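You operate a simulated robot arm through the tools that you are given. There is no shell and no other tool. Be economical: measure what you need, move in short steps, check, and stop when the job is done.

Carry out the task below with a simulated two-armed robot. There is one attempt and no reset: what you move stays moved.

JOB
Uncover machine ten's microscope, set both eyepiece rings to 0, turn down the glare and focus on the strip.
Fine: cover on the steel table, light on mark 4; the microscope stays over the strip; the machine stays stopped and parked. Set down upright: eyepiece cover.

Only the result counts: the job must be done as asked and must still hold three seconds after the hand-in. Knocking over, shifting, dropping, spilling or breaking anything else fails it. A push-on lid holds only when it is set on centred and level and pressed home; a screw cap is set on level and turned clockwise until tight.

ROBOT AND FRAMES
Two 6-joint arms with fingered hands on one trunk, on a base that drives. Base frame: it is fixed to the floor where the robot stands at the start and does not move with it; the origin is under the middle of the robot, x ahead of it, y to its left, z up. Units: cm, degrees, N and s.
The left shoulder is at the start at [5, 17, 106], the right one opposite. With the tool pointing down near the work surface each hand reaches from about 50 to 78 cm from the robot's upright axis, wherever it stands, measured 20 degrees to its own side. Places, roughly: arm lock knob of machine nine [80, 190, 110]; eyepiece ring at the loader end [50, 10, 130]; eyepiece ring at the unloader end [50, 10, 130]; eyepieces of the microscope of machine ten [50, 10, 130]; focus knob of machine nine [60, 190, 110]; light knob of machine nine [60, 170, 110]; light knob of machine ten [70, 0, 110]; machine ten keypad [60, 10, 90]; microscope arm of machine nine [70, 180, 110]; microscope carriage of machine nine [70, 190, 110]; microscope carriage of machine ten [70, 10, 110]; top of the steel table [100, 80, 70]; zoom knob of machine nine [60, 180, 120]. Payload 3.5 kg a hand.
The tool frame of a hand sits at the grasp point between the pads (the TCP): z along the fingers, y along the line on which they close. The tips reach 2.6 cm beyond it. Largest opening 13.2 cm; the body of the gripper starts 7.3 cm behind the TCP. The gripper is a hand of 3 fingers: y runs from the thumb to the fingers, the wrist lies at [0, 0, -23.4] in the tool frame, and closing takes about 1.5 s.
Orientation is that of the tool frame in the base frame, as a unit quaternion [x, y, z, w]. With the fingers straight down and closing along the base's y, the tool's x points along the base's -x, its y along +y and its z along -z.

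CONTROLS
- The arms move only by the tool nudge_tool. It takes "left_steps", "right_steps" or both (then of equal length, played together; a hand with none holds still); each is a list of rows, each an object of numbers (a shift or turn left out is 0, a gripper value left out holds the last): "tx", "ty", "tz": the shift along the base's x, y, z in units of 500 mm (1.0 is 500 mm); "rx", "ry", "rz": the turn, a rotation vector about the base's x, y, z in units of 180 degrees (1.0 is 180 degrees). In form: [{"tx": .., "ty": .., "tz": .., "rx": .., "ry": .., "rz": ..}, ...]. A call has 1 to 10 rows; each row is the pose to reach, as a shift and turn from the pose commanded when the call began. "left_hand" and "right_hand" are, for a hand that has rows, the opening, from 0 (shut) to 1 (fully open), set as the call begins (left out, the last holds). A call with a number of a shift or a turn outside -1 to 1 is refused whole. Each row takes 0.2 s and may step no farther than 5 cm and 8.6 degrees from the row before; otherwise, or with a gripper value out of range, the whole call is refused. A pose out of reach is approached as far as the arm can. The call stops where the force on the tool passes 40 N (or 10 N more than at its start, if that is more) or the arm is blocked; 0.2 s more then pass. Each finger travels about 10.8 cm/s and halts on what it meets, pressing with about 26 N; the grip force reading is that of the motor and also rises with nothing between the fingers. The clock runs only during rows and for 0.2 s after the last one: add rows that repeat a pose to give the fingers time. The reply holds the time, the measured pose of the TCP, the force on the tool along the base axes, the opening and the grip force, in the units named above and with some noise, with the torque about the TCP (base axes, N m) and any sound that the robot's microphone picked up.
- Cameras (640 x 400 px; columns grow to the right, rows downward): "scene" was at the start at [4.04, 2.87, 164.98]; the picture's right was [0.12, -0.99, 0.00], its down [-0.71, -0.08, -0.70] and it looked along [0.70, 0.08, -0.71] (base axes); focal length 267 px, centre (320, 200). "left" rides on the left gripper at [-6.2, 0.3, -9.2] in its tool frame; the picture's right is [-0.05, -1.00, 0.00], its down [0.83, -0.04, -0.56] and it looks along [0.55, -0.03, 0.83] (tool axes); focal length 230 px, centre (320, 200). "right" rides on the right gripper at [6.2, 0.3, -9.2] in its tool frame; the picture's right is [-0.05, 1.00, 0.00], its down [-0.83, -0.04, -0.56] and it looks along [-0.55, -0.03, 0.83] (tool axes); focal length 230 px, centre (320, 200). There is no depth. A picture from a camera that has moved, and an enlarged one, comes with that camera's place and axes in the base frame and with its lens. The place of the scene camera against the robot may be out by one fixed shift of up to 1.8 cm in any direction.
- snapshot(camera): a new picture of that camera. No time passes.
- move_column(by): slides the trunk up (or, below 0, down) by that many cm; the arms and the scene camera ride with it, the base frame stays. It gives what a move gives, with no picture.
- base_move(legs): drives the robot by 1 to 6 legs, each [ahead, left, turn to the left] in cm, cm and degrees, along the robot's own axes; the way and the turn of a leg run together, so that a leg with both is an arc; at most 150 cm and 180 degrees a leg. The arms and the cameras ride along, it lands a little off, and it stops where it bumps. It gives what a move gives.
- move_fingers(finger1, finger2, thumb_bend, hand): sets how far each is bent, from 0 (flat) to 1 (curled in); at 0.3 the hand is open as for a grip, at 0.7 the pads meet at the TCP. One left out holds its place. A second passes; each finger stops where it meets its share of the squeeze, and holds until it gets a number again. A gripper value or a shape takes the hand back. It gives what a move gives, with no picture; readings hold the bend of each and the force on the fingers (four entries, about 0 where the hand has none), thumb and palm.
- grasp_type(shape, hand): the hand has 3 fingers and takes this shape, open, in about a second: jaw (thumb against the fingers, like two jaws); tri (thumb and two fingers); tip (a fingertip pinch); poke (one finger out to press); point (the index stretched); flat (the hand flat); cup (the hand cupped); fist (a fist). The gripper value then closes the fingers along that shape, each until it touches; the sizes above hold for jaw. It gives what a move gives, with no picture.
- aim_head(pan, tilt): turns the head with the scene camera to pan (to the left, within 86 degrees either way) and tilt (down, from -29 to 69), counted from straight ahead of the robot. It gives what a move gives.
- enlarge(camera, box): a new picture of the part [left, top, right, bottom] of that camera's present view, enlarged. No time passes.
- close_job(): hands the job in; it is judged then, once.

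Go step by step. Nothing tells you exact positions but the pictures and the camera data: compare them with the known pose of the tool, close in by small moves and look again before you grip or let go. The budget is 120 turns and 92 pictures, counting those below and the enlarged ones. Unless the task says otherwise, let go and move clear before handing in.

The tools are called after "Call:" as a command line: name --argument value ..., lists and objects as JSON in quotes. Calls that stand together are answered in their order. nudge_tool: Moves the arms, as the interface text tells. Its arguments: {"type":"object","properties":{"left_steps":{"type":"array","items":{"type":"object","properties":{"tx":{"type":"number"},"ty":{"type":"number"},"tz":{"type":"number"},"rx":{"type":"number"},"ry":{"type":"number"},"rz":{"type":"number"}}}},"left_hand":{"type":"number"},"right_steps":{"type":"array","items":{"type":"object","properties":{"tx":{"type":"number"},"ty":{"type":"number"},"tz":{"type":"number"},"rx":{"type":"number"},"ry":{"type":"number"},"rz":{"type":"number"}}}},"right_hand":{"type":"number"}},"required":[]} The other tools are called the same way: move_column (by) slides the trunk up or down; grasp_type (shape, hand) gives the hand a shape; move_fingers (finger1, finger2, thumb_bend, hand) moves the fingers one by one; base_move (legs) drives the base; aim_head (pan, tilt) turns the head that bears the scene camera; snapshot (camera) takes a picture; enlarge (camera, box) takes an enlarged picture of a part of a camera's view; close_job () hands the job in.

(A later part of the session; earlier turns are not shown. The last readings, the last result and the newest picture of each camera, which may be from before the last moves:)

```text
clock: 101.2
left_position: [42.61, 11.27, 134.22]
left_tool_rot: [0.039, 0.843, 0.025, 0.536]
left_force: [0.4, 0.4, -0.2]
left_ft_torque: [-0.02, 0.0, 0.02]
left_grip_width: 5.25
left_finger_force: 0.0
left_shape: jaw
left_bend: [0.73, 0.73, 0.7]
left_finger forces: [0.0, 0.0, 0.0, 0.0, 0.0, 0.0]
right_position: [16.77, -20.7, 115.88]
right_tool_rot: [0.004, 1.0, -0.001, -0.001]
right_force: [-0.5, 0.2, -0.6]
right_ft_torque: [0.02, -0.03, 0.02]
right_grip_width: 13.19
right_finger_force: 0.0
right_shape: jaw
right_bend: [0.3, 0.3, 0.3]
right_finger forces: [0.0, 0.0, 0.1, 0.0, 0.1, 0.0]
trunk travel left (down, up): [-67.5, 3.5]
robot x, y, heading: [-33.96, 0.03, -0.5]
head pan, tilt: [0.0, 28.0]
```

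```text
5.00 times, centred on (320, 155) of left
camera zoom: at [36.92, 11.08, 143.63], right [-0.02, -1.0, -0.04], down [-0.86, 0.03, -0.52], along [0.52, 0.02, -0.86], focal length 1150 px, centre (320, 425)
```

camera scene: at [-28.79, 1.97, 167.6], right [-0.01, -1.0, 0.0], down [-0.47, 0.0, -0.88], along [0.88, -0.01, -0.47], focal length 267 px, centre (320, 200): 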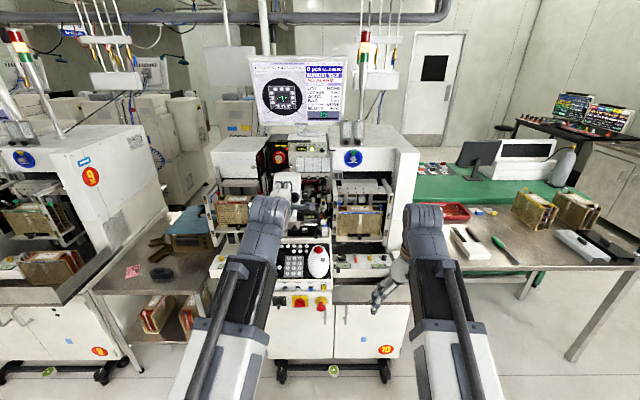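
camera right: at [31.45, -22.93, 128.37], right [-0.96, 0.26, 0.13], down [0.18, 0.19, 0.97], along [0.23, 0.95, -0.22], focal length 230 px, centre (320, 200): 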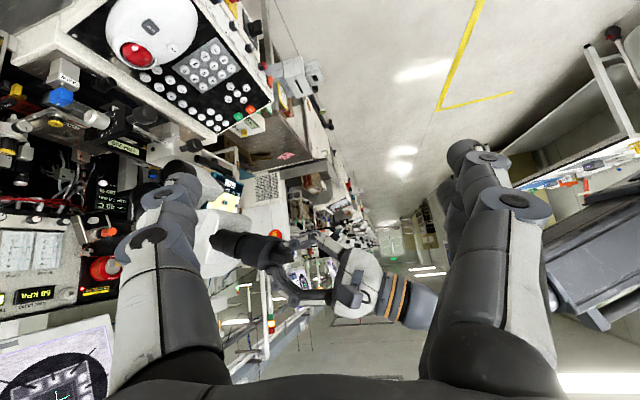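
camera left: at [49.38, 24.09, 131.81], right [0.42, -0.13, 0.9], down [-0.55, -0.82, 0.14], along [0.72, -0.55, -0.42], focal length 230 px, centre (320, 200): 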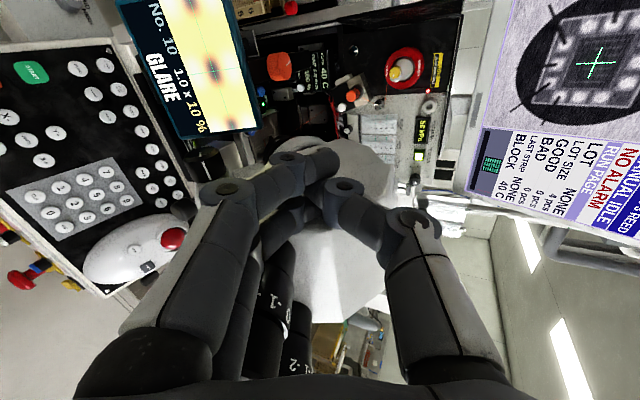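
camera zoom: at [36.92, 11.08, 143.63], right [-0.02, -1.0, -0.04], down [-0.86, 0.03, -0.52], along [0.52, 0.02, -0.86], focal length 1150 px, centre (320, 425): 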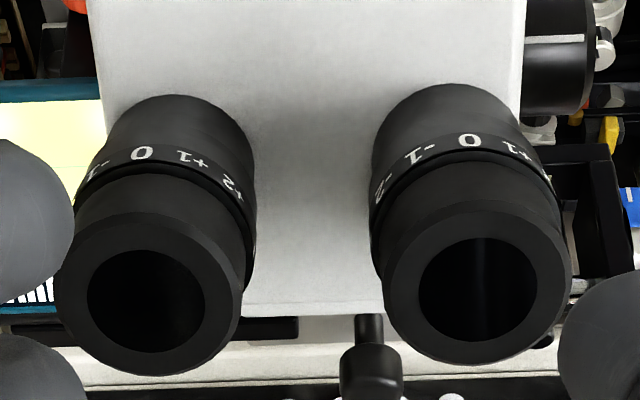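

Both rings now show 0 at the index. Next the light and focus knobs: I park the left hand to the side and bring the right camera round for the right flank.

Call:
nudge_tool --left_steps '[{"tx": -0.08, "ty": 0.05}, {"tx": -0.16, "ty": 0.1}, {"tx": -0.24, "ty": 0.15}, {"tx": -0.26, "ty": 0.22, "tz": -0.05}, {"tx": -0.26, "ty": 0.3, "tz": -0.1}, {"tx": -0.26, "ty": 0.38, "tz": -0.15}, {"tx": -0.26, "ty": 0.44, "tz": -0.2}]'

Call:
base_move --legs '[[12, 0, 0]]'

Call:
nudge_tool --right_steps '[{"rx": 0.0184, "ry": -0.0184, "rz": 0.0395, "tx": 0.03, "tz": 0.02}, {"rx": 0.0368, "ry": -0.0368, "rz": 0.0789, "tx": 0.06, "tz": 0.04}, {"rx": 0.0552, "ry": -0.0552, "rz": 0.1184, "tx": 0.1, "tz": 0.06}, {"rx": 0.0736, "ry": -0.0736, "rz": 0.1578, "tx": 0.14, "tz": 0.08}, {"rx": 0.092, "ry": -0.092, "rz": 0.1973, "tx": 0.18, "tz": 0.1}, {"rx": 0.1104, "ry": -0.1104, "rz": 0.2368, "tx": 0.22, "tz": 0.12}, {"rx": 0.1288, "ry": -0.1288, "rz": 0.2762, "tx": 0.26, "tz": 0.14}, {"rx": 0.1472, "ry": -0.1472, "rz": 0.3157, "tx": 0.3, "tz": 0.16}, {"rx": 0.1656, "ry": -0.1656, "rz": 0.3551, "tx": 0.34, "tz": 0.18}, {"rx": 0.184, "ry": -0.184, "rz": 0.3946, "tx": 0.38, "tz": 0.18}]'

Call:
snapshot --camera "right"

```text
clock: 102.8
left_position: [29.6, 33.3, 124.18]
left_tool_rot: [0.039, 0.843, 0.026, 0.536]
left_force: [0.0, 0.2, 0.0]
left_ft_torque: [0.01, 0.0, 0.0]
left_grip_width: 5.21
left_finger_force: 0.1
left_shape: jaw
left_bend: [0.73, 0.73, 0.7]
left_finger forces: [0.1, 0.0, 0.1, 0.1, 0.0, 0.1]
right_position: [16.82, -20.69, 115.77]
right_tool_rot: [0.005, 1.0, 0.001, 0.0]
right_force: [-0.2, -0.7, 0.4]
right_ft_torque: [0.04, 0.02, 0.01]
right_grip_width: 13.22
right_finger_force: 0.1
right_shape: jaw
right_bend: [0.3, 0.3, 0.3]
right_finger forces: [0.0, 0.1, 0.0, 0.0, 0.0, 0.0]
trunk travel left (down, up): [-67.5, 3.5]
robot x, y, heading: [-33.52, 0.14, -0.5]
head pan, tilt: [0.0, 28.0]
```

```text
clock: 104.1
left_position: [41.86, 33.2, 124.02]
left_tool_rot: [0.038, 0.844, 0.026, 0.535]
left_force: [-0.4, 0.1, -0.9]
left_ft_torque: [0.02, 0.02, 0.01]
left_grip_width: 5.23
left_finger_force: 0.1
left_shape: jaw
left_bend: [0.73, 0.73, 0.7]
left_finger forces: [0.0, 0.0, 0.0, 0.0, 0.0, 0.1]
right_position: [28.91, -20.86, 115.85]
right_tool_rot: [0.003, 1.0, 0.0, -0.001]
right_force: [0.8, -0.5, -0.5]
right_ft_torque: [0.02, 0.04, 0.01]
right_grip_width: 13.21
right_finger_force: 0.2
right_shape: jaw
right_bend: [0.3, 0.3, 0.3]
right_finger forces: [0.1, 0.0, 0.1, 0.1, 0.0, 0.0]
trunk travel left (down, up): [-67.5, 3.5]
robot x, y, heading: [-21.74, -0.14, -0.3]
head pan, tilt: [0.0, 28.0]
```

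```text
clock: 106.3
left_position: [41.63, 33.01, 124.19]
left_tool_rot: [0.039, 0.843, 0.025, 0.536]
left_force: [-0.7, 1.0, 0.3]
left_ft_torque: [-0.03, 0.0, 0.0]
left_grip_width: 5.24
left_finger_force: 0.0
left_shape: jaw
left_bend: [0.73, 0.73, 0.7]
left_finger forces: [0.0, 0.0, 0.0, 0.0, 0.0, 0.1]
right_position: [47.85, -20.76, 124.94]
right_tool_rot: [-0.562, 0.738, 0.264, 0.262]
right_force: [-0.1, -0.1, 0.3]
right_ft_torque: [0.01, 0.0, 0.0]
right_grip_width: 13.17
right_finger_force: 0.0
right_shape: jaw
right_bend: [0.3, 0.3, 0.3]
right_finger forces: [0.0, 0.0, 0.1, 0.0, 0.1, 0.0]
trunk travel left (down, up): [-67.5, 3.5]
robot x, y, heading: [-21.71, -0.24, -0.5]
head pan, tilt: [0.0, 28.0]
```

```text
26 pictures are left
camera right: at [45.32, -31.39, 127.33], right [-0.96, 0.26, 0.13], down [0.18, 0.18, 0.97], along [0.23, 0.95, -0.22], focal length 230 px, centre (320, 200)
```

right: 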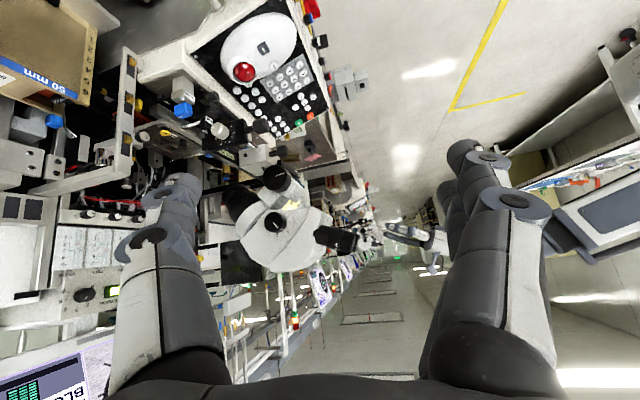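

Call:
enlarge --camera "right" --box '[120, 85, 360, 235]'

Call:
enlarge --camera "right" --box '[225, 135, 315, 245]'

```text
2.67 times, centred on (240, 160) of right
camera zoom: at [45.32, -31.39, 127.33], right [-0.96, 0.26, 0.13], down [0.18, 0.18, 0.97], along [0.23, 0.95, -0.22], focal length 614 px, centre (533, 307)
```

zoom: 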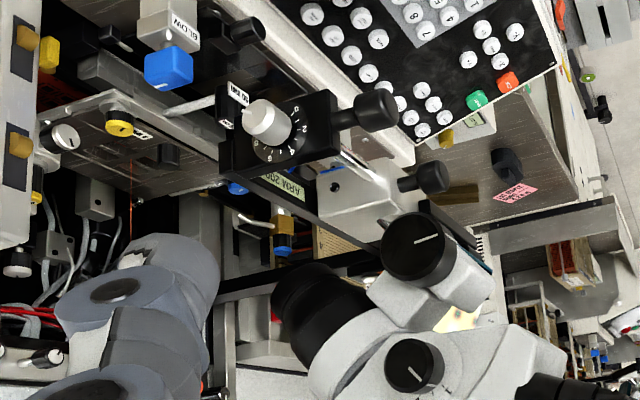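

```text
3.64 times, centred on (270, 190) of right
camera zoom: at [45.32, -31.39, 127.33], right [-0.96, 0.26, 0.13], down [0.18, 0.18, 0.97], along [0.23, 0.95, -0.22], focal length 837 px, centre (502, 236)
```

zoom: 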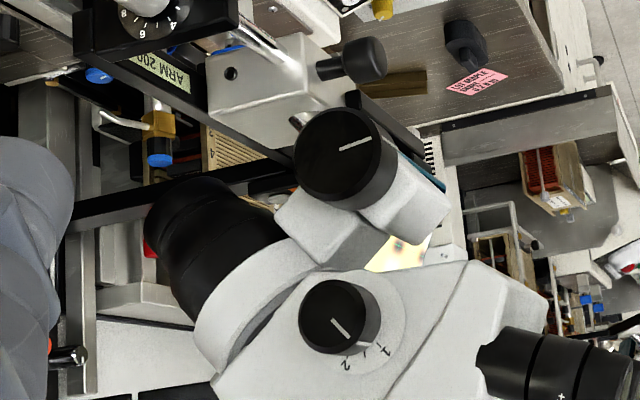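

The silver knob with a 0–10 dial at about [69, 0, 104.6] is the light knob; the black knob with a white line at about [61, 5, 113] is focus. I read the dial.

Call:
enlarge --camera "right" --box '[195, 110, 255, 160]'

Call:
enlarge --camera "left" --box '[280, 80, 440, 200]'

```text
8.00 times, centred on (225, 135) of right
camera zoom: at [45.32, -31.39, 127.33], right [-0.96, 0.26, 0.13], down [0.18, 0.18, 0.97], along [0.23, 0.95, -0.22], focal length 1841 px, centre (1080, 720)
```

zoom: 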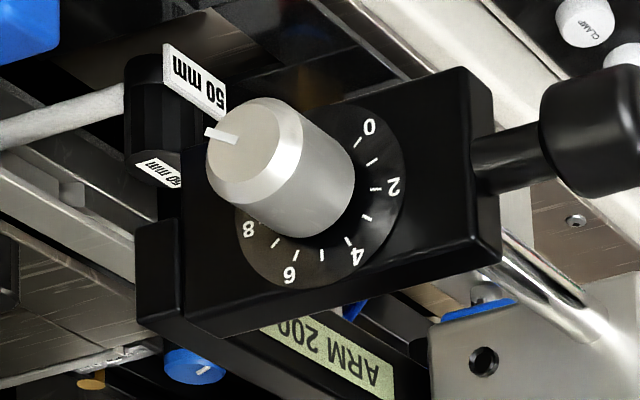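

```text
3.33 times, centred on (360, 140) of left
camera zoom: at [35.93, 32.92, 133.59], right [-0.02, -1.0, -0.04], down [-0.86, 0.03, -0.52], along [0.52, 0.02, -0.86], focal length 767 px, centre (187, 400)
```

zoom: 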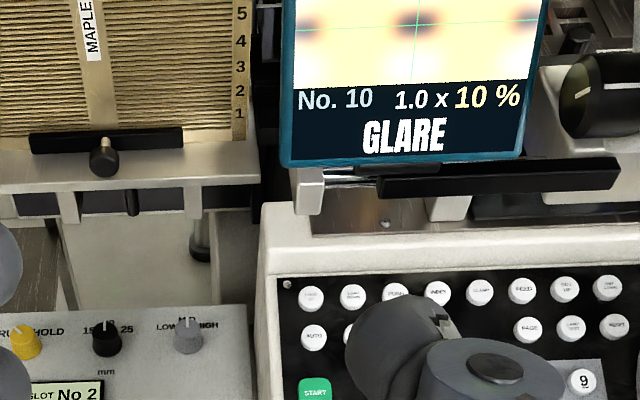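

Light is at 10 and must come down to 4 (162° counter-clockwise seen from the right). I first retract both hands and turn the right hand to point along +y, rolled so it can sweep the whole turn in one grip.

Call:
nudge_tool --left_steps '[{"tx": -0.05, "ty": 0.03, "tz": -0.02}, {"tx": -0.1, "ty": 0.06, "tz": -0.04}, {"tx": -0.15, "ty": 0.09, "tz": -0.06}, {"tx": -0.2, "ty": 0.12, "tz": -0.09}, {"tx": -0.25, "ty": 0.15, "tz": -0.12}, {"tx": -0.26, "ty": 0.16, "tz": -0.12}]' --right_steps '[{"tx": -0.03, "ty": -0.02, "tz": -0.02, "rx": 0.043}, {"tx": -0.06, "ty": -0.04, "tz": -0.05, "rx": 0.086}, {"tx": -0.09, "ty": -0.06, "tz": -0.08, "rx": 0.129}, {"tx": -0.12, "ty": -0.08, "tz": -0.11, "rx": 0.172}, {"tx": -0.15, "ty": -0.09, "tz": -0.14, "rx": 0.215}, {"tx": -0.16, "ty": -0.1, "tz": -0.14, "rx": 0.256}]' --right_hand 0.4

Call:
nudge_tool --right_steps '[{"ry": 0.047}, {"ry": 0.094}, {"ry": 0.141}, {"ry": 0.188}, {"ry": 0.235}, {"ry": 0.282}, {"ry": 0.329}, {"ry": 0.376}, {"ry": 0.423}, {"ry": 0.47}]'

Call:
nudge_tool --right_steps '[{"ry": 0.047}, {"ry": 0.094}, {"ry": 0.141}, {"ry": 0.188}, {"ry": 0.235}, {"ry": 0.282}, {"ry": 0.329}, {"ry": 0.376}, {"ry": 0.423}, {"ry": 0.46}]'

```text
clock: 107.7
left_position: [33.33, 45.89, 119.94]
left_tool_rot: [0.04, 0.843, 0.025, 0.535]
left_force: [0.3, -0.6, 0.0]
left_ft_torque: [-0.03, 0.0, -0.01]
left_grip_width: 5.22
left_finger_force: 0.1
left_shape: jaw
left_bend: [0.73, 0.73, 0.7]
left_finger forces: [0.0, 0.0, 0.1, 0.1, 0.0, 0.1]
left hand out of reach, approached as far as the arm can: row 1, 2, 3, 4, 5, 6
right_position: [39.74, -25.8, 117.97]
right_tool_rot: [-0.414, 0.575, 0.533, 0.462]
right_force: [-0.1, -0.2, 0.5]
right_ft_torque: [0.0, -0.01, 0.01]
right_grip_width: 5.32
right_finger_force: 0.1
right_shape: jaw
right_bend: [0.73, 0.73, 0.7]
right_finger forces: [0.0, 0.1, 0.0, 0.1, 0.0, 0.0]
trunk travel left (down, up): [-67.5, 3.5]
robot x, y, heading: [-21.49, 0.21, -0.4]
head pan, tilt: [0.0, 28.0]
```

```text
clock: 109.9
left_position: [33.25, 45.95, 120.09]
left_tool_rot: [0.039, 0.843, 0.026, 0.535]
left_force: [-0.3, -0.2, -0.3]
left_ft_torque: [-0.02, -0.01, 0.0]
left_grip_width: 5.25
left_finger_force: 0.1
left_shape: jaw
left_bend: [0.73, 0.73, 0.7]
left_finger forces: [0.1, 0.0, 0.0, 0.0, 0.0, 0.1]
right_position: [41.47, -22.61, 117.48]
right_tool_rot: [0.06, 0.736, 0.673, -0.04]
right_force: [0.7, 0.6, -0.2]
right_ft_torque: [-0.01, -0.02, 0.0]
right_grip_width: 5.34
right_finger_force: 0.0
right_shape: jaw
right_bend: [0.73, 0.73, 0.7]
right_finger forces: [0.0, 0.0, 0.0, 0.0, 0.0, 0.1]
right hand out of reach, approached as far as the arm can: row 4, 5, 6, 7, 8, 9, 10
trunk travel left (down, up): [-67.5, 3.5]
robot x, y, heading: [-21.66, -0.05, -0.3]
head pan, tilt: [0.0, 28.0]
```

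```text
clock: 112.1
left_position: [33.17, 45.83, 120.04]
left_tool_rot: [0.04, 0.843, 0.024, 0.535]
left_force: [-0.5, -0.6, 0.8]
left_ft_torque: [-0.01, 0.03, 0.01]
left_grip_width: 5.24
left_finger_force: 0.0
left_shape: jaw
left_bend: [0.73, 0.73, 0.7]
left_finger forces: [0.0, 0.0, 0.0, 0.0, 0.0, 0.0]
right_position: [43.2, -18.53, 117.43]
right_tool_rot: [-0.493, -0.513, -0.478, 0.515]
right_force: [0.6, -0.4, 1.1]
right_ft_torque: [0.0, 0.05, -0.04]
right_grip_width: 5.31
right_finger_force: 0.0
right_shape: jaw
right_bend: [0.73, 0.73, 0.7]
right_finger forces: [0.0, 0.0, 0.0, 0.1, 0.1, 0.0]
right hand out of reach, approached as far as the arm can: row 1, 2, 3, 4, 5, 6, 7, 8, 9, 10
trunk travel left (down, up): [-67.5, 3.5]
robot x, y, heading: [-21.88, 0.26, -0.4]
head pan, tilt: [0.0, 28.0]
```

The right hand now points along +y with the camera above. I drive forward to the working distance and look.

Call:
base_move --legs '[[20, 0, 0]]'

Call:
snapshot --camera "right"

```text
clock: 113.7
left_position: [53.6, 45.83, 119.91]
left_tool_rot: [0.039, 0.844, 0.025, 0.535]
left_force: [-0.9, -0.2, 0.0]
left_ft_torque: [0.0, -0.01, -0.01]
left_grip_width: 5.25
left_finger_force: 0.1
left_shape: jaw
left_bend: [0.73, 0.73, 0.7]
left_finger forces: [0.0, 0.1, 0.0, 0.0, 0.0, 0.0]
right_position: [63.45, -18.77, 117.28]
right_tool_rot: [-0.492, -0.514, -0.479, 0.515]
right_force: [-0.1, -0.1, 0.6]
right_ft_torque: [0.03, 0.0, 0.02]
right_grip_width: 5.34
right_finger_force: 0.1
right_shape: jaw
right_bend: [0.73, 0.73, 0.7]
right_finger forces: [0.0, 0.0, 0.1, 0.0, 0.0, 0.1]
trunk travel left (down, up): [-67.5, 3.5]
robot x, y, heading: [-1.87, -0.22, -0.5]
head pan, tilt: [0.0, 28.0]
```

```text
21 pictures are left
camera right: at [64.56, -27.84, 123.56], right [1.0, 0.06, -0.07], down [-0.02, -0.57, -0.82], along [-0.08, 0.82, -0.56], focal length 230 px, centre (320, 200)
```

right: 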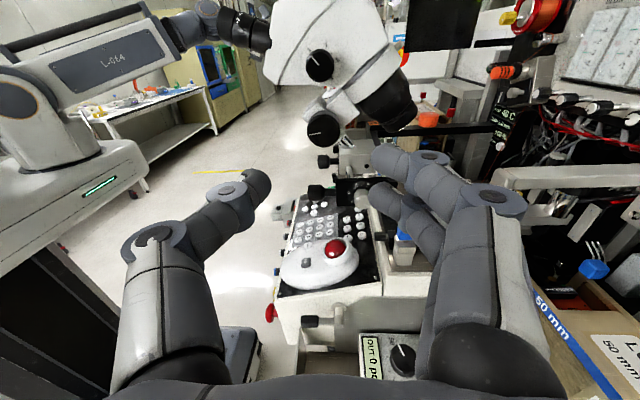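

Call:
nudge_tool --right_steps '[{"tz": -0.08, "tx": 0.02}, {"tz": -0.16, "tx": 0.05}, {"tz": -0.24, "tx": 0.08}, {"tz": -0.254, "tx": 0.111, "ty": 0.04}, {"tz": -0.254, "tx": 0.111, "ty": 0.1}, {"tz": -0.254, "tx": 0.111, "ty": 0.14}]' --right_hand 0.45

Call:
snapshot --camera "right"

```text
clock: 115.1
left_position: [53.44, 45.83, 120.09]
left_tool_rot: [0.039, 0.844, 0.025, 0.535]
left_force: [0.0, -0.3, 0.0]
left_ft_torque: [0.01, -0.01, -0.02]
left_grip_width: 5.24
left_finger_force: 0.1
left_shape: jaw
left_bend: [0.73, 0.73, 0.7]
left_finger forces: [0.0, 0.0, 0.0, 0.0, 0.0, 0.1]
right_position: [68.0, -11.32, 104.92]
right_tool_rot: [-0.494, -0.513, -0.48, 0.513]
right_force: [0.2, 0.3, -0.3]
right_ft_torque: [0.02, 0.02, -0.01]
right_grip_width: 5.9
right_finger_force: 0.0
right_shape: jaw
right_bend: [0.73, 0.73, 0.7]
right_finger forces: [0.1, 0.0, 0.1, 0.0, 0.1, 0.0]
right hand out of reach, approached as far as the arm can: row 3, 4, 5, 6
trunk travel left (down, up): [-67.5, 3.5]
robot x, y, heading: [-1.71, -0.06, -0.5]
head pan, tilt: [0.0, 28.0]
```

```text
20 pictures are left
camera right: at [68.88, -20.55, 111.14], right [1.0, 0.05, -0.07], down [-0.02, -0.57, -0.82], along [-0.08, 0.82, -0.56], focal length 230 px, centre (320, 200)
```

right: 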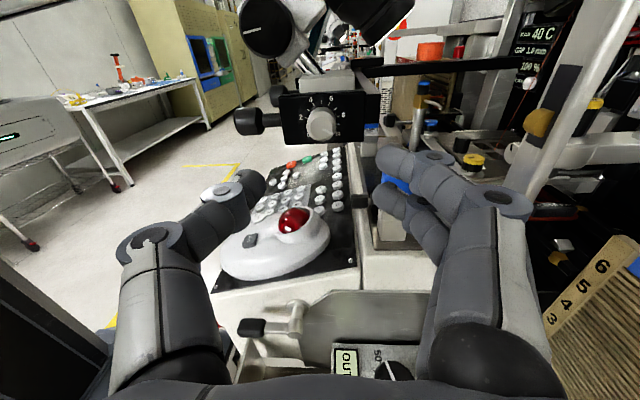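

The light knob's face is at about [67.65, −2.8, 106.0], plate at y≈−0.6. I align and slide the fingers over it.

Call:
nudge_tool --right_steps '[{"tz": 0.0216, "tx": -0.007, "rz": -0.0166}, {"tz": 0.0216, "tx": -0.007, "ty": 0.05, "rz": -0.0166}, {"tz": 0.0216, "tx": -0.007, "ty": 0.1, "rz": -0.0166}, {"tz": 0.0216, "tx": -0.007, "ty": 0.13, "rz": -0.0166}, {"tz": 0.0216, "tx": -0.007, "ty": 0.152, "rz": -0.0166}, {"tz": 0.0216, "tx": -0.007, "ty": 0.152, "rz": -0.0166}]'

Call:
snapshot --camera "right"

```text
clock: 116.5
left_position: [53.49, 45.93, 120.09]
left_tool_rot: [0.039, 0.843, 0.025, 0.535]
left_force: [0.6, 0.0, 0.2]
left_ft_torque: [0.02, -0.02, 0.01]
left_grip_width: 5.23
left_finger_force: 0.0
left_shape: jaw
left_bend: [0.73, 0.73, 0.7]
left_finger forces: [0.0, 0.0, 0.0, 0.0, 0.0, 0.0]
right_position: [67.48, -3.66, 106.02]
right_tool_rot: [0.506, 0.5, 0.492, -0.501]
right_force: [0.1, 0.2, 0.1]
right_ft_torque: [-0.03, 0.01, 0.01]
right_grip_width: 5.88
right_finger_force: 0.0
right_shape: jaw
right_bend: [0.73, 0.73, 0.7]
right_finger forces: [0.0, 0.0, 0.1, 0.1, 0.1, 0.1]
trunk travel left (down, up): [-67.5, 3.5]
robot x, y, heading: [-1.6, -0.09, -0.4]
head pan, tilt: [0.0, 28.0]
```

```text
19 pictures are left
camera right: at [68.06, -12.96, 112.27], right [1.0, 0.0, -0.07], down [-0.05, -0.57, -0.82], along [-0.04, 0.82, -0.56], focal length 230 px, centre (320, 200)
```

right: 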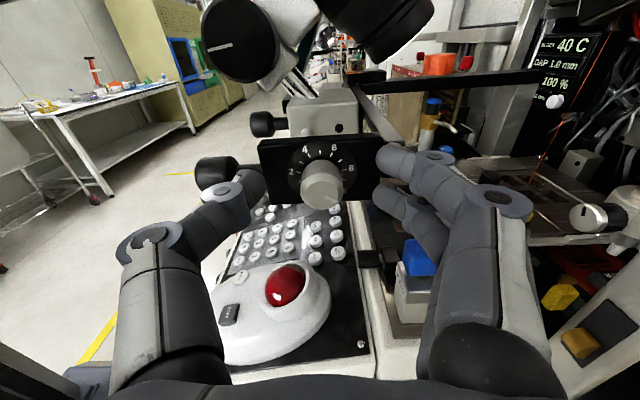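

The knob sits centred between thumb and fingers. I close, then turn the first half.

Call:
nudge_tool --right_steps '[{}, {}, {}, {}, {}, {}]' --right_hand 0.0

Call:
nudge_tool --right_steps '[{"ry": -0.045}, {"ry": -0.09}, {"ry": -0.135}, {"ry": -0.18}, {"ry": -0.225}, {"ry": -0.27}, {"ry": -0.315}, {"ry": -0.36}, {"ry": -0.405}, {"ry": -0.45}]'

Call:
snapshot --camera "right"

```text
clock: 117.9
left_position: [53.48, 45.79, 119.96]
left_tool_rot: [0.039, 0.843, 0.025, 0.535]
left_force: [-0.3, -0.7, 0.4]
left_ft_torque: [0.02, -0.03, -0.01]
left_grip_width: 5.23
left_finger_force: 0.0
left_shape: jaw
left_bend: [0.73, 0.73, 0.7]
left_finger forces: [0.0, 0.0, 0.0, 0.1, 0.0, 0.0]
right_position: [67.62, -3.62, 106.04]
right_tool_rot: [0.506, 0.501, 0.492, -0.502]
right_force: [0.1, 2.6, 1.7]
right_ft_torque: [0.0, 0.03, 0.0]
right_grip_width: 1.2
right_finger_force: 26.0
right_shape: jaw
right_bend: [0.71, 0.72, 0.7]
right_finger forces: [11.1, 11.7, 0.0, 0.0, 22.3, 0.0]
trunk travel left (down, up): [-67.5, 3.5]
robot x, y, heading: [-1.75, 0.04, -0.6]
head pan, tilt: [0.0, 28.0]
```

```text
clock: 120.1
left_position: [53.44, 45.9, 120.13]
left_tool_rot: [0.039, 0.843, 0.025, 0.536]
left_force: [-0.8, 0.1, -0.3]
left_ft_torque: [-0.02, 0.0, 0.0]
left_grip_width: 5.27
left_finger_force: 0.0
left_shape: jaw
left_bend: [0.73, 0.73, 0.7]
left_finger forces: [0.1, 0.0, 0.1, 0.1, 0.1, 0.0]
right_position: [67.35, -3.73, 105.93]
right_tool_rot: [0.064, 0.708, 0.701, -0.056]
right_force: [-16.9, 1.1, -10.9]
right_ft_torque: [-0.22, 0.05, 0.26]
right_grip_width: 1.2
right_finger_force: 26.4
right_shape: jaw
right_bend: [0.71, 0.72, 0.7]
right_finger forces: [12.5, 8.2, 0.1, 0.0, 32.3, 0.0]
trunk travel left (down, up): [-67.5, 3.5]
robot x, y, heading: [-1.77, -0.19, -0.4]
head pan, tilt: [0.0, 28.0]
```

```text
18 pictures are left
camera right: at [61.36, -12.96, 107.35], right [0.22, 0.01, 0.98], down [0.81, -0.56, -0.18], along [0.55, 0.83, -0.13], focal length 230 px, centre (320, 200)
```

right: 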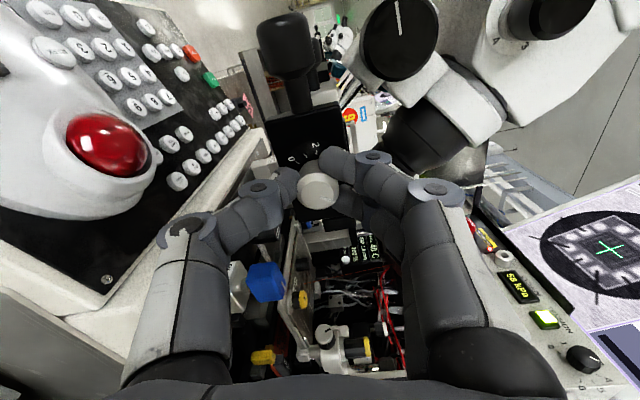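

Call:
nudge_tool --right_steps '[{"ry": -0.045, "tx": -0.003, "tz": -0.002}, {"ry": -0.09, "tx": -0.006, "tz": -0.004}, {"ry": -0.135, "tx": -0.006, "tz": -0.004}, {"ry": -0.18, "tx": -0.006, "tz": -0.004}, {"ry": -0.225, "tx": -0.006, "tz": -0.004}, {"ry": -0.27, "tx": -0.006, "tz": -0.004}, {"ry": -0.315, "tx": -0.006, "tz": -0.004}, {"ry": -0.36, "tx": -0.006, "tz": -0.004}, {"ry": -0.405, "tx": -0.006, "tz": -0.004}, {"ry": -0.45, "tx": -0.006, "tz": -0.004}]'

Call:
nudge_tool --right_steps '[{}, {}, {}, {}]' --right_hand 0.4

Call:
nudge_tool --right_steps '[{"ty": -0.06}, {"ty": -0.12}, {"ty": -0.18}, {"ty": -0.22}]'

Call:
snapshot --camera "right"

```text
clock: 122.3
left_position: [53.64, 45.86, 119.82]
left_tool_rot: [0.04, 0.844, 0.025, 0.534]
left_force: [0.1, -0.5, 0.0]
left_ft_torque: [0.0, -0.02, -0.01]
left_grip_width: 5.22
left_finger_force: 0.0
left_shape: jaw
left_bend: [0.73, 0.73, 0.7]
left_finger forces: [0.1, 0.0, 0.1, 0.1, 0.0, 0.0]
right_position: [67.33, -3.82, 105.62]
right_tool_rot: [-0.406, 0.576, 0.577, 0.413]
right_force: [2.7, 2.8, -23.1]
right_ft_torque: [-0.4, 0.07, -0.04]
right_grip_width: 1.23
right_finger_force: 26.2
right_shape: jaw
right_bend: [0.71, 0.72, 0.7]
right_finger forces: [17.7, 8.1, 0.0, 0.0, 30.8, 0.0]
trunk travel left (down, up): [-67.5, 3.5]
robot x, y, heading: [-1.72, 0.14, -0.5]
head pan, tilt: [0.0, 28.0]
```

```text
clock: 123.3
left_position: [53.49, 45.92, 120.04]
left_tool_rot: [0.04, 0.843, 0.024, 0.535]
left_force: [0.5, 0.3, -0.6]
left_ft_torque: [0.03, 0.0, 0.0]
left_grip_width: 5.26
left_finger_force: 0.1
left_shape: jaw
left_bend: [0.73, 0.73, 0.7]
left_finger forces: [0.0, 0.0, 0.1, 0.1, 0.1, 0.0]
right_position: [67.32, -3.74, 106.0]
right_tool_rot: [-0.405, 0.575, 0.577, 0.414]
right_force: [-0.2, 0.3, -0.2]
right_ft_torque: [0.02, 0.02, 0.0]
right_grip_width: 5.22
right_finger_force: 0.1
right_shape: jaw
right_bend: [0.73, 0.73, 0.7]
right_finger forces: [0.1, 0.0, 0.0, 0.0, 0.0, 0.0]
trunk travel left (down, up): [-67.5, 3.5]
robot x, y, heading: [-1.45, -0.52, -0.4]
head pan, tilt: [0.0, 28.0]
```

```text
clock: 124.3
left_position: [53.51, 45.93, 120.05]
left_tool_rot: [0.038, 0.843, 0.026, 0.535]
left_force: [0.0, -0.9, -0.2]
left_ft_torque: [0.0, -0.02, 0.02]
left_grip_width: 5.23
left_finger_force: 0.1
left_shape: jaw
left_bend: [0.73, 0.73, 0.7]
left_finger forces: [0.0, 0.0, 0.1, 0.1, 0.0, 0.1]
right_position: [67.17, -14.62, 105.88]
right_tool_rot: [-0.406, 0.575, 0.577, 0.415]
right_force: [-0.1, 0.6, -1.7]
right_ft_torque: [0.0, 0.01, -0.03]
right_grip_width: 5.24
right_finger_force: 0.0
right_shape: jaw
right_bend: [0.73, 0.73, 0.7]
right_finger forces: [0.1, 0.1, 0.0, 0.0, 0.0, 0.1]
trunk travel left (down, up): [-67.5, 3.5]
robot x, y, heading: [-1.4, 0.17, -0.5]
head pan, tilt: [0.0, 28.0]
```

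```text
17 pictures are left
camera right: at [64.86, -23.97, 100.04], right [-0.93, 0.0, 0.38], down [0.31, -0.57, 0.76], along [0.22, 0.82, 0.52], focal length 230 px, centre (320, 200)
```

right: 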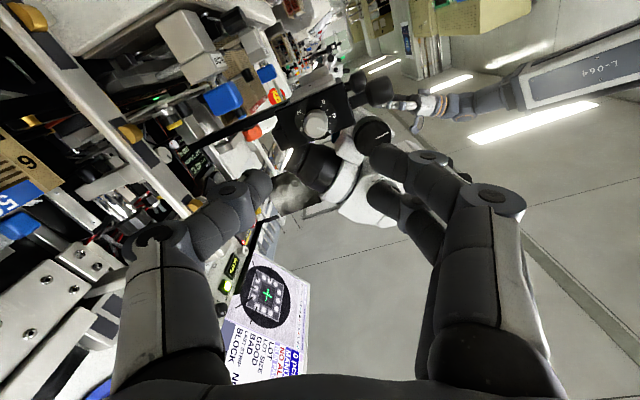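

Call:
enlarge --camera "right" --box '[285, 100, 345, 150]'

Call:
enlarge --camera "scene" --box '[180, 130, 380, 330]'

```text
8.00 times, centred on (315, 125) of right
camera zoom: at [64.86, -23.97, 100.04], right [-0.93, 0.0, 0.38], down [0.31, -0.57, 0.76], along [0.22, 0.82, 0.52], focal length 1841 px, centre (360, 800)
```

zoom: 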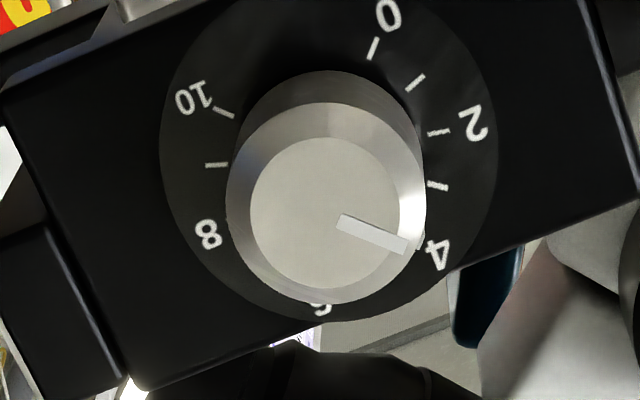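

```text
2.00 times, centred on (280, 230) of scene
camera zoom: at [3.48, 1.73, 167.6], right [-0.01, -1.0, 0.0], down [-0.47, 0.0, -0.88], along [0.88, -0.01, -0.47], focal length 534 px, centre (400, 140)
```

zoom: 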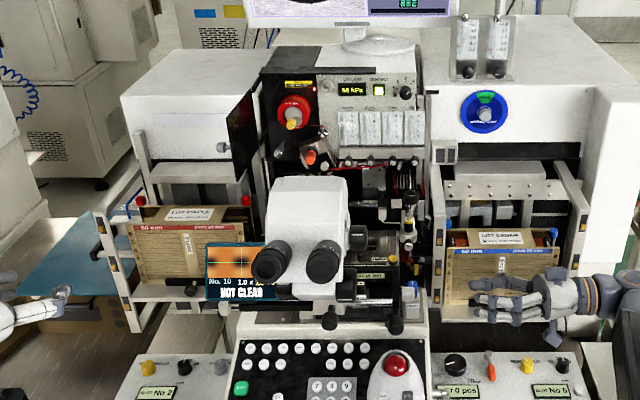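

The dial now reads about 3.3 and the glare is gone (display: NOT CLEAR). I regrip and turn back about 18° to reach 4.

Call:
nudge_tool --right_steps '[{"ty": 0.06, "tx": 0.003}, {"ty": 0.12, "tx": 0.003}, {"ty": 0.18, "tx": 0.003, "tz": -0.002}, {"ty": 0.217, "tx": 0.003, "tz": -0.002}, {"ty": 0.217, "tx": 0.003, "tz": -0.002}]'

Call:
nudge_tool --right_steps '[{}, {}, {}, {}, {}, {}]' --right_hand 0.0

Call:
nudge_tool --right_steps '[{"ry": 0.034}, {"ry": 0.068}, {"ry": 0.103}, {"ry": 0.103}]'

Call:
nudge_tool --right_steps '[{}, {}, {}, {}]' --right_hand 0.4

Call:
nudge_tool --right_steps '[{"ty": -0.06}, {"ty": -0.12}, {"ty": -0.18}, {"ty": -0.22}]'

Call:
enlarge --camera "right" --box '[260, 80, 370, 170]'

```text
clock: 125.5
left_position: [53.53, 45.76, 120.01]
left_tool_rot: [0.039, 0.843, 0.026, 0.536]
left_force: [-0.5, -0.4, 0.0]
left_ft_torque: [0.02, 0.02, 0.01]
left_grip_width: 5.22
left_finger_force: 0.0
left_shape: jaw
left_bend: [0.73, 0.73, 0.7]
left_finger forces: [0.0, 0.0, 0.0, 0.0, 0.1, 0.0]
right_position: [67.28, -3.91, 105.82]
right_tool_rot: [-0.405, 0.575, 0.578, 0.413]
right_force: [0.4, -0.9, 0.2]
right_ft_torque: [0.0, 0.0, 0.01]
right_grip_width: 5.24
right_finger_force: 0.1
right_shape: jaw
right_bend: [0.73, 0.73, 0.7]
right_finger forces: [0.0, 0.0, 0.1, 0.0, 0.0, 0.0]
trunk travel left (down, up): [-67.5, 3.5]
robot x, y, heading: [-1.75, -0.12, -0.4]
head pan, tilt: [0.0, 28.0]
```

```text
clock: 126.9
left_position: [53.55, 45.87, 119.99]
left_tool_rot: [0.04, 0.843, 0.025, 0.536]
left_force: [-0.3, -0.7, -0.4]
left_ft_torque: [-0.03, 0.02, -0.02]
left_grip_width: 5.25
left_finger_force: 0.2
left_shape: jaw
left_bend: [0.73, 0.73, 0.7]
left_finger forces: [0.0, 0.0, 0.1, 0.0, 0.1, 0.0]
right_position: [67.44, -3.81, 105.85]
right_tool_rot: [-0.405, 0.576, 0.578, 0.413]
right_force: [0.2, 3.1, -0.9]
right_ft_torque: [-0.01, 0.0, 0.02]
right_grip_width: 1.27
right_finger_force: 26.4
right_shape: jaw
right_bend: [0.71, 0.71, 0.7]
right_finger forces: [11.1, 12.2, 0.1, 0.0, 23.3, 0.0]
trunk travel left (down, up): [-67.5, 3.5]
robot x, y, heading: [-1.5, -0.76, -0.2]
head pan, tilt: [0.0, 28.0]
```

```text
clock: 127.9
left_position: [53.41, 45.94, 120.0]
left_tool_rot: [0.04, 0.843, 0.025, 0.535]
left_force: [-0.1, 0.5, -0.2]
left_ft_torque: [-0.01, 0.01, 0.01]
left_grip_width: 5.22
left_finger_force: 0.1
left_shape: jaw
left_bend: [0.73, 0.73, 0.7]
left_finger forces: [0.0, 0.0, 0.0, 0.0, 0.1, 0.0]
right_position: [67.53, -3.91, 105.85]
right_tool_rot: [-0.308, 0.634, 0.634, 0.319]
right_force: [4.2, 2.9, 8.0]
right_ft_torque: [0.17, -0.04, -0.04]
right_grip_width: 1.25
right_finger_force: 26.1
right_shape: jaw
right_bend: [0.71, 0.71, 0.7]
right_finger forces: [9.2, 16.7, 0.1, 0.0, 22.8, 0.0]
trunk travel left (down, up): [-67.5, 3.5]
robot x, y, heading: [-1.95, -0.3, -0.3]
head pan, tilt: [0.0, 28.0]
```

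```text
clock: 128.9
left_position: [53.49, 45.83, 120.04]
left_tool_rot: [0.039, 0.843, 0.025, 0.535]
left_force: [-0.2, 0.8, 0.1]
left_ft_torque: [-0.03, 0.01, -0.03]
left_grip_width: 5.23
left_finger_force: 0.1
left_shape: jaw
left_bend: [0.73, 0.73, 0.7]
left_finger forces: [0.0, 0.1, 0.0, 0.0, 0.1, 0.0]
right_position: [67.4, -3.94, 105.72]
right_tool_rot: [-0.309, 0.633, 0.635, 0.318]
right_force: [-0.1, -0.4, 0.5]
right_ft_torque: [-0.01, -0.03, 0.02]
right_grip_width: 5.23
right_finger_force: 0.1
right_shape: jaw
right_bend: [0.73, 0.73, 0.7]
right_finger forces: [0.1, 0.1, 0.0, 0.1, 0.1, 0.0]
trunk travel left (down, up): [-67.5, 3.5]
robot x, y, heading: [-1.44, -0.51, -0.3]
head pan, tilt: [0.0, 28.0]
```

```text
clock: 129.9
left_position: [53.35, 45.83, 120.06]
left_tool_rot: [0.039, 0.843, 0.025, 0.536]
left_force: [-0.2, -0.3, -0.3]
left_ft_torque: [0.01, 0.02, 0.0]
left_grip_width: 5.23
left_finger_force: 0.0
left_shape: jaw
left_bend: [0.73, 0.73, 0.7]
left_finger forces: [0.0, 0.1, 0.0, 0.0, 0.0, 0.0]
right_position: [67.41, -14.83, 105.74]
right_tool_rot: [-0.308, 0.634, 0.634, 0.318]
right_force: [-0.3, -0.1, 0.4]
right_ft_torque: [-0.02, -0.01, 0.02]
right_grip_width: 5.24
right_finger_force: 0.0
right_shape: jaw
right_bend: [0.73, 0.73, 0.7]
right_finger forces: [0.0, 0.1, 0.1, 0.0, 0.0, 0.0]
trunk travel left (down, up): [-67.5, 3.5]
robot x, y, heading: [-1.58, -0.33, -0.5]
head pan, tilt: [0.0, 28.0]
```

```text
4.44 times, centred on (315, 125) of right
camera zoom: at [63.36, -24.17, 100.89], right [-0.76, 0.0, 0.65], down [0.53, -0.57, 0.63], along [0.37, 0.82, 0.43], focal length 1022 px, centre (342, 533)
```

zoom: 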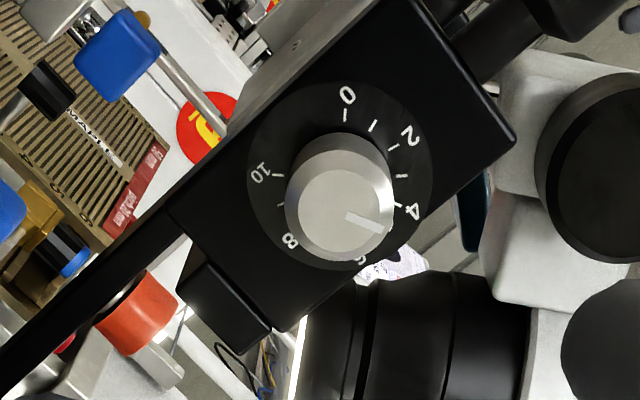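

Light pointer is on 4. Now I read the monitor.

Call:
enlarge --camera "scene" --box '[275, 240, 355, 290]'

```text
8.00 times, centred on (315, 265) of scene
camera zoom: at [3.48, 1.73, 167.6], right [-0.01, -1.0, 0.0], down [-0.47, 0.0, -0.88], along [0.88, -0.01, -0.47], focal length 2136 px, centre (360, -320)
```

zoom: 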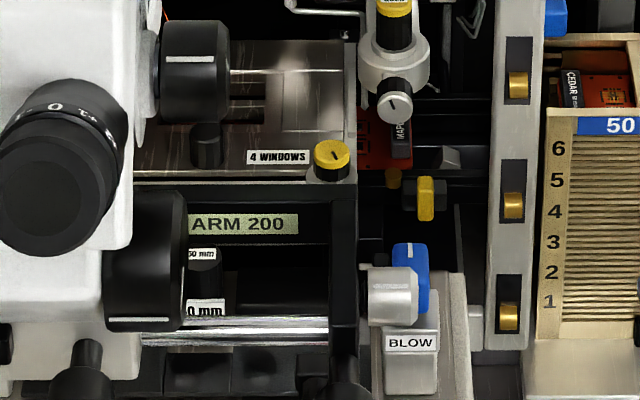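

Call:
enlarge --camera "scene" --box '[210, 245, 266, 285]'

```text
10.00 times, centred on (238, 265) of scene
camera zoom: at [3.48, 1.73, 167.6], right [-0.01, -1.0, 0.0], down [-0.47, 0.0, -0.88], along [0.88, -0.01, -0.47], focal length 2670 px, centre (1140, -450)
```

zoom: 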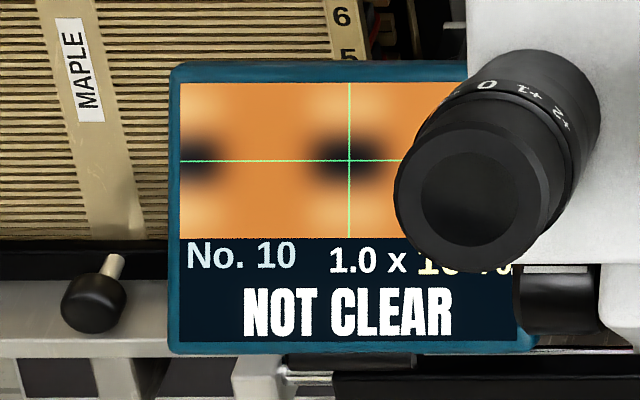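

The monitor says NOT CLEAR, so focus remains. I roll the right hand back level (fingers ±x) to reach the focus knob near [62.5, 7.3, 112.4].

Call:
nudge_tool --right_steps '[{"ry": 0.047, "ty": -0.02}, {"ry": 0.094, "ty": -0.04}, {"ry": 0.141, "ty": -0.04}, {"ry": 0.188, "ty": -0.04}, {"ry": 0.235, "ty": -0.04}, {"ry": 0.282, "ty": -0.04}, {"ry": 0.329, "ty": -0.04}, {"ry": 0.376, "ty": -0.04}, {"ry": 0.423, "ty": -0.04}, {"ry": 0.47, "ty": -0.04}]' --right_hand 0.5

Call:
nudge_tool --right_steps '[{"ry": 0.047, "tz": 0.03}, {"ry": 0.094, "tz": 0.06}, {"ry": 0.141, "tz": 0.09, "tx": -0.03}, {"ry": 0.188, "tz": 0.12, "tx": -0.06}, {"ry": 0.235, "tz": 0.134, "tx": -0.08}, {"ry": 0.282, "tz": 0.134, "tx": -0.098}, {"ry": 0.32, "tz": 0.134, "tx": -0.098, "ty": 0.05}, {"ry": 0.32, "tz": 0.134, "tx": -0.098, "ty": 0.1}]'

Call:
snapshot --camera "right"

```text
clock: 132.1
left_position: [53.49, 45.96, 120.12]
left_tool_rot: [0.039, 0.843, 0.025, 0.535]
left_force: [-0.5, 0.3, 0.1]
left_ft_torque: [-0.01, -0.01, 0.03]
left_grip_width: 5.24
left_finger_force: 0.0
left_shape: jaw
left_bend: [0.73, 0.73, 0.7]
left_finger forces: [0.0, 0.1, 0.0, 0.0, 0.0, 0.1]
right_position: [67.39, -16.71, 105.92]
right_tool_rot: [0.2, 0.682, 0.677, -0.191]
right_force: [0.8, -0.2, -0.3]
right_ft_torque: [0.0, -0.01, 0.02]
right_grip_width: 6.55
right_finger_force: 0.0
right_shape: jaw
right_bend: [0.73, 0.73, 0.7]
right_finger forces: [0.0, 0.0, 0.1, 0.0, 0.1, 0.0]
trunk travel left (down, up): [-67.5, 3.5]
robot x, y, heading: [-1.65, -0.22, -0.3]
head pan, tilt: [0.0, 28.0]
```

```text
clock: 133.9
left_position: [53.51, 45.94, 119.95]
left_tool_rot: [0.039, 0.843, 0.025, 0.536]
left_force: [0.8, -0.2, 0.6]
left_ft_torque: [0.02, -0.02, -0.04]
left_grip_width: 5.26
left_finger_force: 0.1
left_shape: jaw
left_bend: [0.73, 0.73, 0.7]
left_finger forces: [0.0, 0.0, 0.0, 0.0, 0.0, 0.0]
right_position: [62.57, -11.89, 112.32]
right_tool_rot: [0.501, 0.505, 0.497, -0.496]
right_force: [0.0, 1.0, 0.2]
right_ft_torque: [-0.03, -0.03, -0.03]
right_grip_width: 6.53
right_finger_force: 0.1
right_shape: jaw
right_bend: [0.73, 0.73, 0.7]
right_finger forces: [0.0, 0.0, 0.0, 0.0, 0.0, 0.0]
trunk travel left (down, up): [-67.5, 3.5]
robot x, y, heading: [-1.6, -0.18, -0.3]
head pan, tilt: [0.0, 28.0]
```

```text
11 pictures are left
camera right: at [62.85, -21.11, 118.63], right [1.0, 0.0, -0.05], down [-0.04, -0.57, -0.82], along [-0.03, 0.82, -0.57], focal length 230 px, centre (320, 200)
```

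right: 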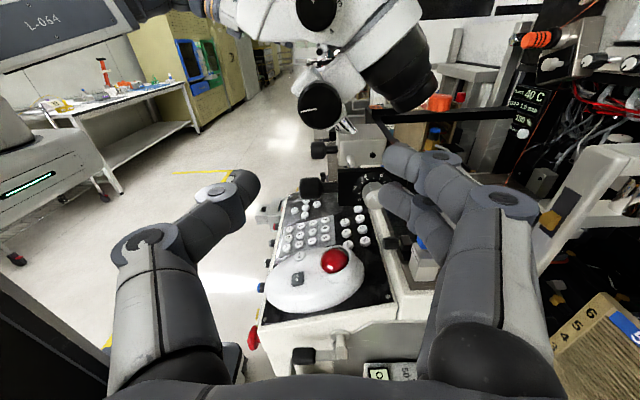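

The focus knob lines up exactly with the tool. I advance slowly along +y over it.

Call:
nudge_tool --right_steps '[{"ty": 0.08}, {"ty": 0.16}, {"ty": 0.24}, {"ty": 0.3}, {"ty": 0.33}, {"ty": 0.35}, {"ty": 0.366}, {"ty": 0.366}]'

Call:
snapshot --camera "right"

```text
clock: 135.7
left_position: [53.39, 45.91, 119.97]
left_tool_rot: [0.04, 0.843, 0.024, 0.536]
left_force: [0.6, 0.2, 0.2]
left_ft_torque: [-0.01, 0.0, 0.01]
left_grip_width: 5.25
left_finger_force: 0.0
left_shape: jaw
left_bend: [0.73, 0.73, 0.7]
left_finger forces: [0.0, 0.0, 0.0, 0.0, 0.1, 0.0]
right_position: [62.54, 6.4, 112.47]
right_tool_rot: [0.5, 0.506, 0.498, -0.496]
right_force: [0.3, -0.4, 0.0]
right_ft_torque: [-0.04, 0.04, -0.01]
right_grip_width: 6.53
right_finger_force: 0.1
right_shape: jaw
right_bend: [0.73, 0.73, 0.7]
right_finger forces: [0.1, 0.0, 0.0, 0.1, 0.1, 0.0]
trunk travel left (down, up): [-67.5, 3.5]
robot x, y, heading: [-1.71, -0.27, -0.3]
head pan, tilt: [0.0, 28.0]
```

```text
10 pictures are left
camera right: at [62.92, -2.81, 118.63], right [1.0, 0.0, -0.04], down [-0.03, -0.57, -0.82], along [-0.03, 0.82, -0.57], focal length 230 px, centre (320, 200)
```

right: 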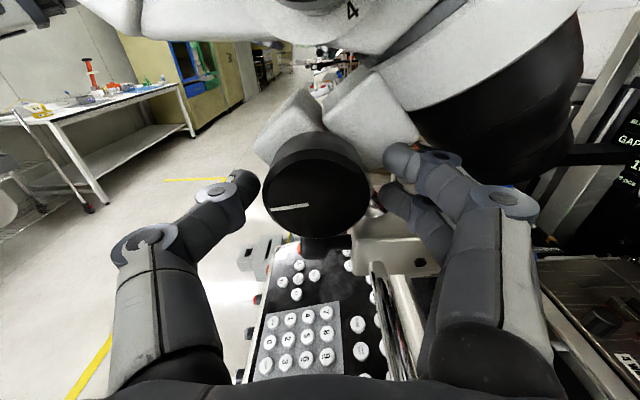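

Call:
nudge_tool --right_steps '[{}, {}, {}, {}, {}, {}]' --left_steps '[{"ty": -0.05, "tx": -0.03}, {"ty": -0.1, "tx": -0.06}, {"ty": -0.15, "tx": -0.06}, {"ty": -0.2, "tx": -0.06}, {"ty": -0.22, "tx": -0.06}, {"ty": -0.22, "tx": -0.06}]' --right_hand 0.1

Call:
nudge_tool --right_steps '[{"ry": -0.028}, {"ry": -0.056}, {"ry": -0.084}, {"ry": -0.112}, {"ry": -0.112}]'

Call:
enlarge --camera "left" --box '[370, 80, 530, 180]'

```text
clock: 137.1
left_position: [57.25, 39.92, 123.32]
left_tool_rot: [0.04, 0.843, 0.025, 0.535]
left_force: [0.7, 0.7, -0.6]
left_ft_torque: [-0.01, 0.0, 0.01]
left_grip_width: 5.24
left_finger_force: 0.1
left_shape: jaw
left_bend: [0.73, 0.73, 0.7]
left_finger forces: [0.0, 0.0, 0.0, 0.0, 0.0, 0.1]
left hand out of reach, approached as far as the arm can: row 1, 2, 3, 4, 5, 6
right_position: [62.59, 6.36, 112.4]
right_tool_rot: [0.5, 0.506, 0.498, -0.496]
right_force: [0.7, -3.0, 4.2]
right_ft_torque: [-0.04, -0.32, -0.5]
right_grip_width: 4.55
right_finger_force: 26.0
right_shape: jaw
right_bend: [0.73, 0.75, 0.7]
right_finger forces: [12.5, 18.4, 0.0, 0.0, 23.4, 0.1]
trunk travel left (down, up): [-67.5, 3.5]
robot x, y, heading: [-1.55, -0.5, -0.4]
head pan, tilt: [0.0, 28.0]
```

```text
clock: 138.3
left_position: [57.15, 39.95, 123.25]
left_tool_rot: [0.04, 0.844, 0.025, 0.535]
left_force: [0.9, 0.1, -0.1]
left_ft_torque: [-0.02, 0.01, -0.01]
left_grip_width: 5.2
left_finger_force: 0.1
left_shape: jaw
left_bend: [0.73, 0.73, 0.7]
left_finger forces: [0.1, 0.0, 0.0, 0.0, 0.1, 0.1]
right_position: [62.51, 6.43, 112.48]
right_tool_rot: [0.405, 0.585, 0.578, -0.399]
right_force: [-0.2, -1.8, 2.7]
right_ft_torque: [0.06, 0.07, -0.2]
right_grip_width: 4.19
right_finger_force: 26.0
right_shape: jaw
right_bend: [0.73, 0.76, 0.7]
right_finger forces: [16.5, 9.5, 0.1, 0.0, 22.0, 0.1]
trunk travel left (down, up): [-67.5, 3.5]
robot x, y, heading: [-1.5, -0.31, -0.2]
head pan, tilt: [0.0, 28.0]
```

```text
4.00 times, centred on (450, 130) of left
camera zoom: at [51.35, 39.75, 132.69], right [-0.02, -1.0, -0.04], down [-0.86, 0.04, -0.51], along [0.52, 0.02, -0.86], focal length 920 px, centre (-200, 480)
```

zoom: 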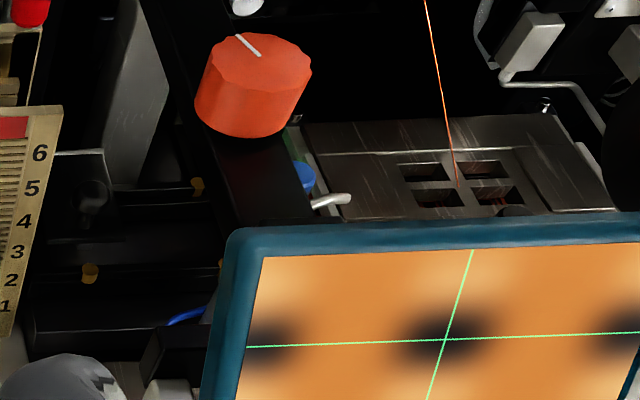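

Call:
enlarge --camera "left" --box '[370, 150, 530, 250]'

```text
4.00 times, centred on (450, 200) of left
camera zoom: at [51.35, 39.75, 132.69], right [-0.02, -1.0, -0.04], down [-0.86, 0.04, -0.51], along [0.52, 0.02, -0.86], focal length 920 px, centre (-200, 200)
```

zoom: 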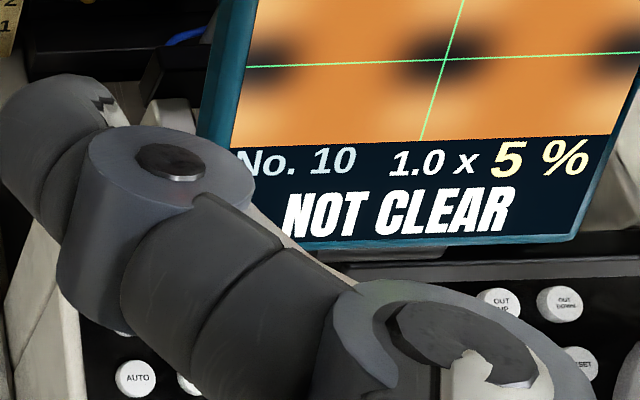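

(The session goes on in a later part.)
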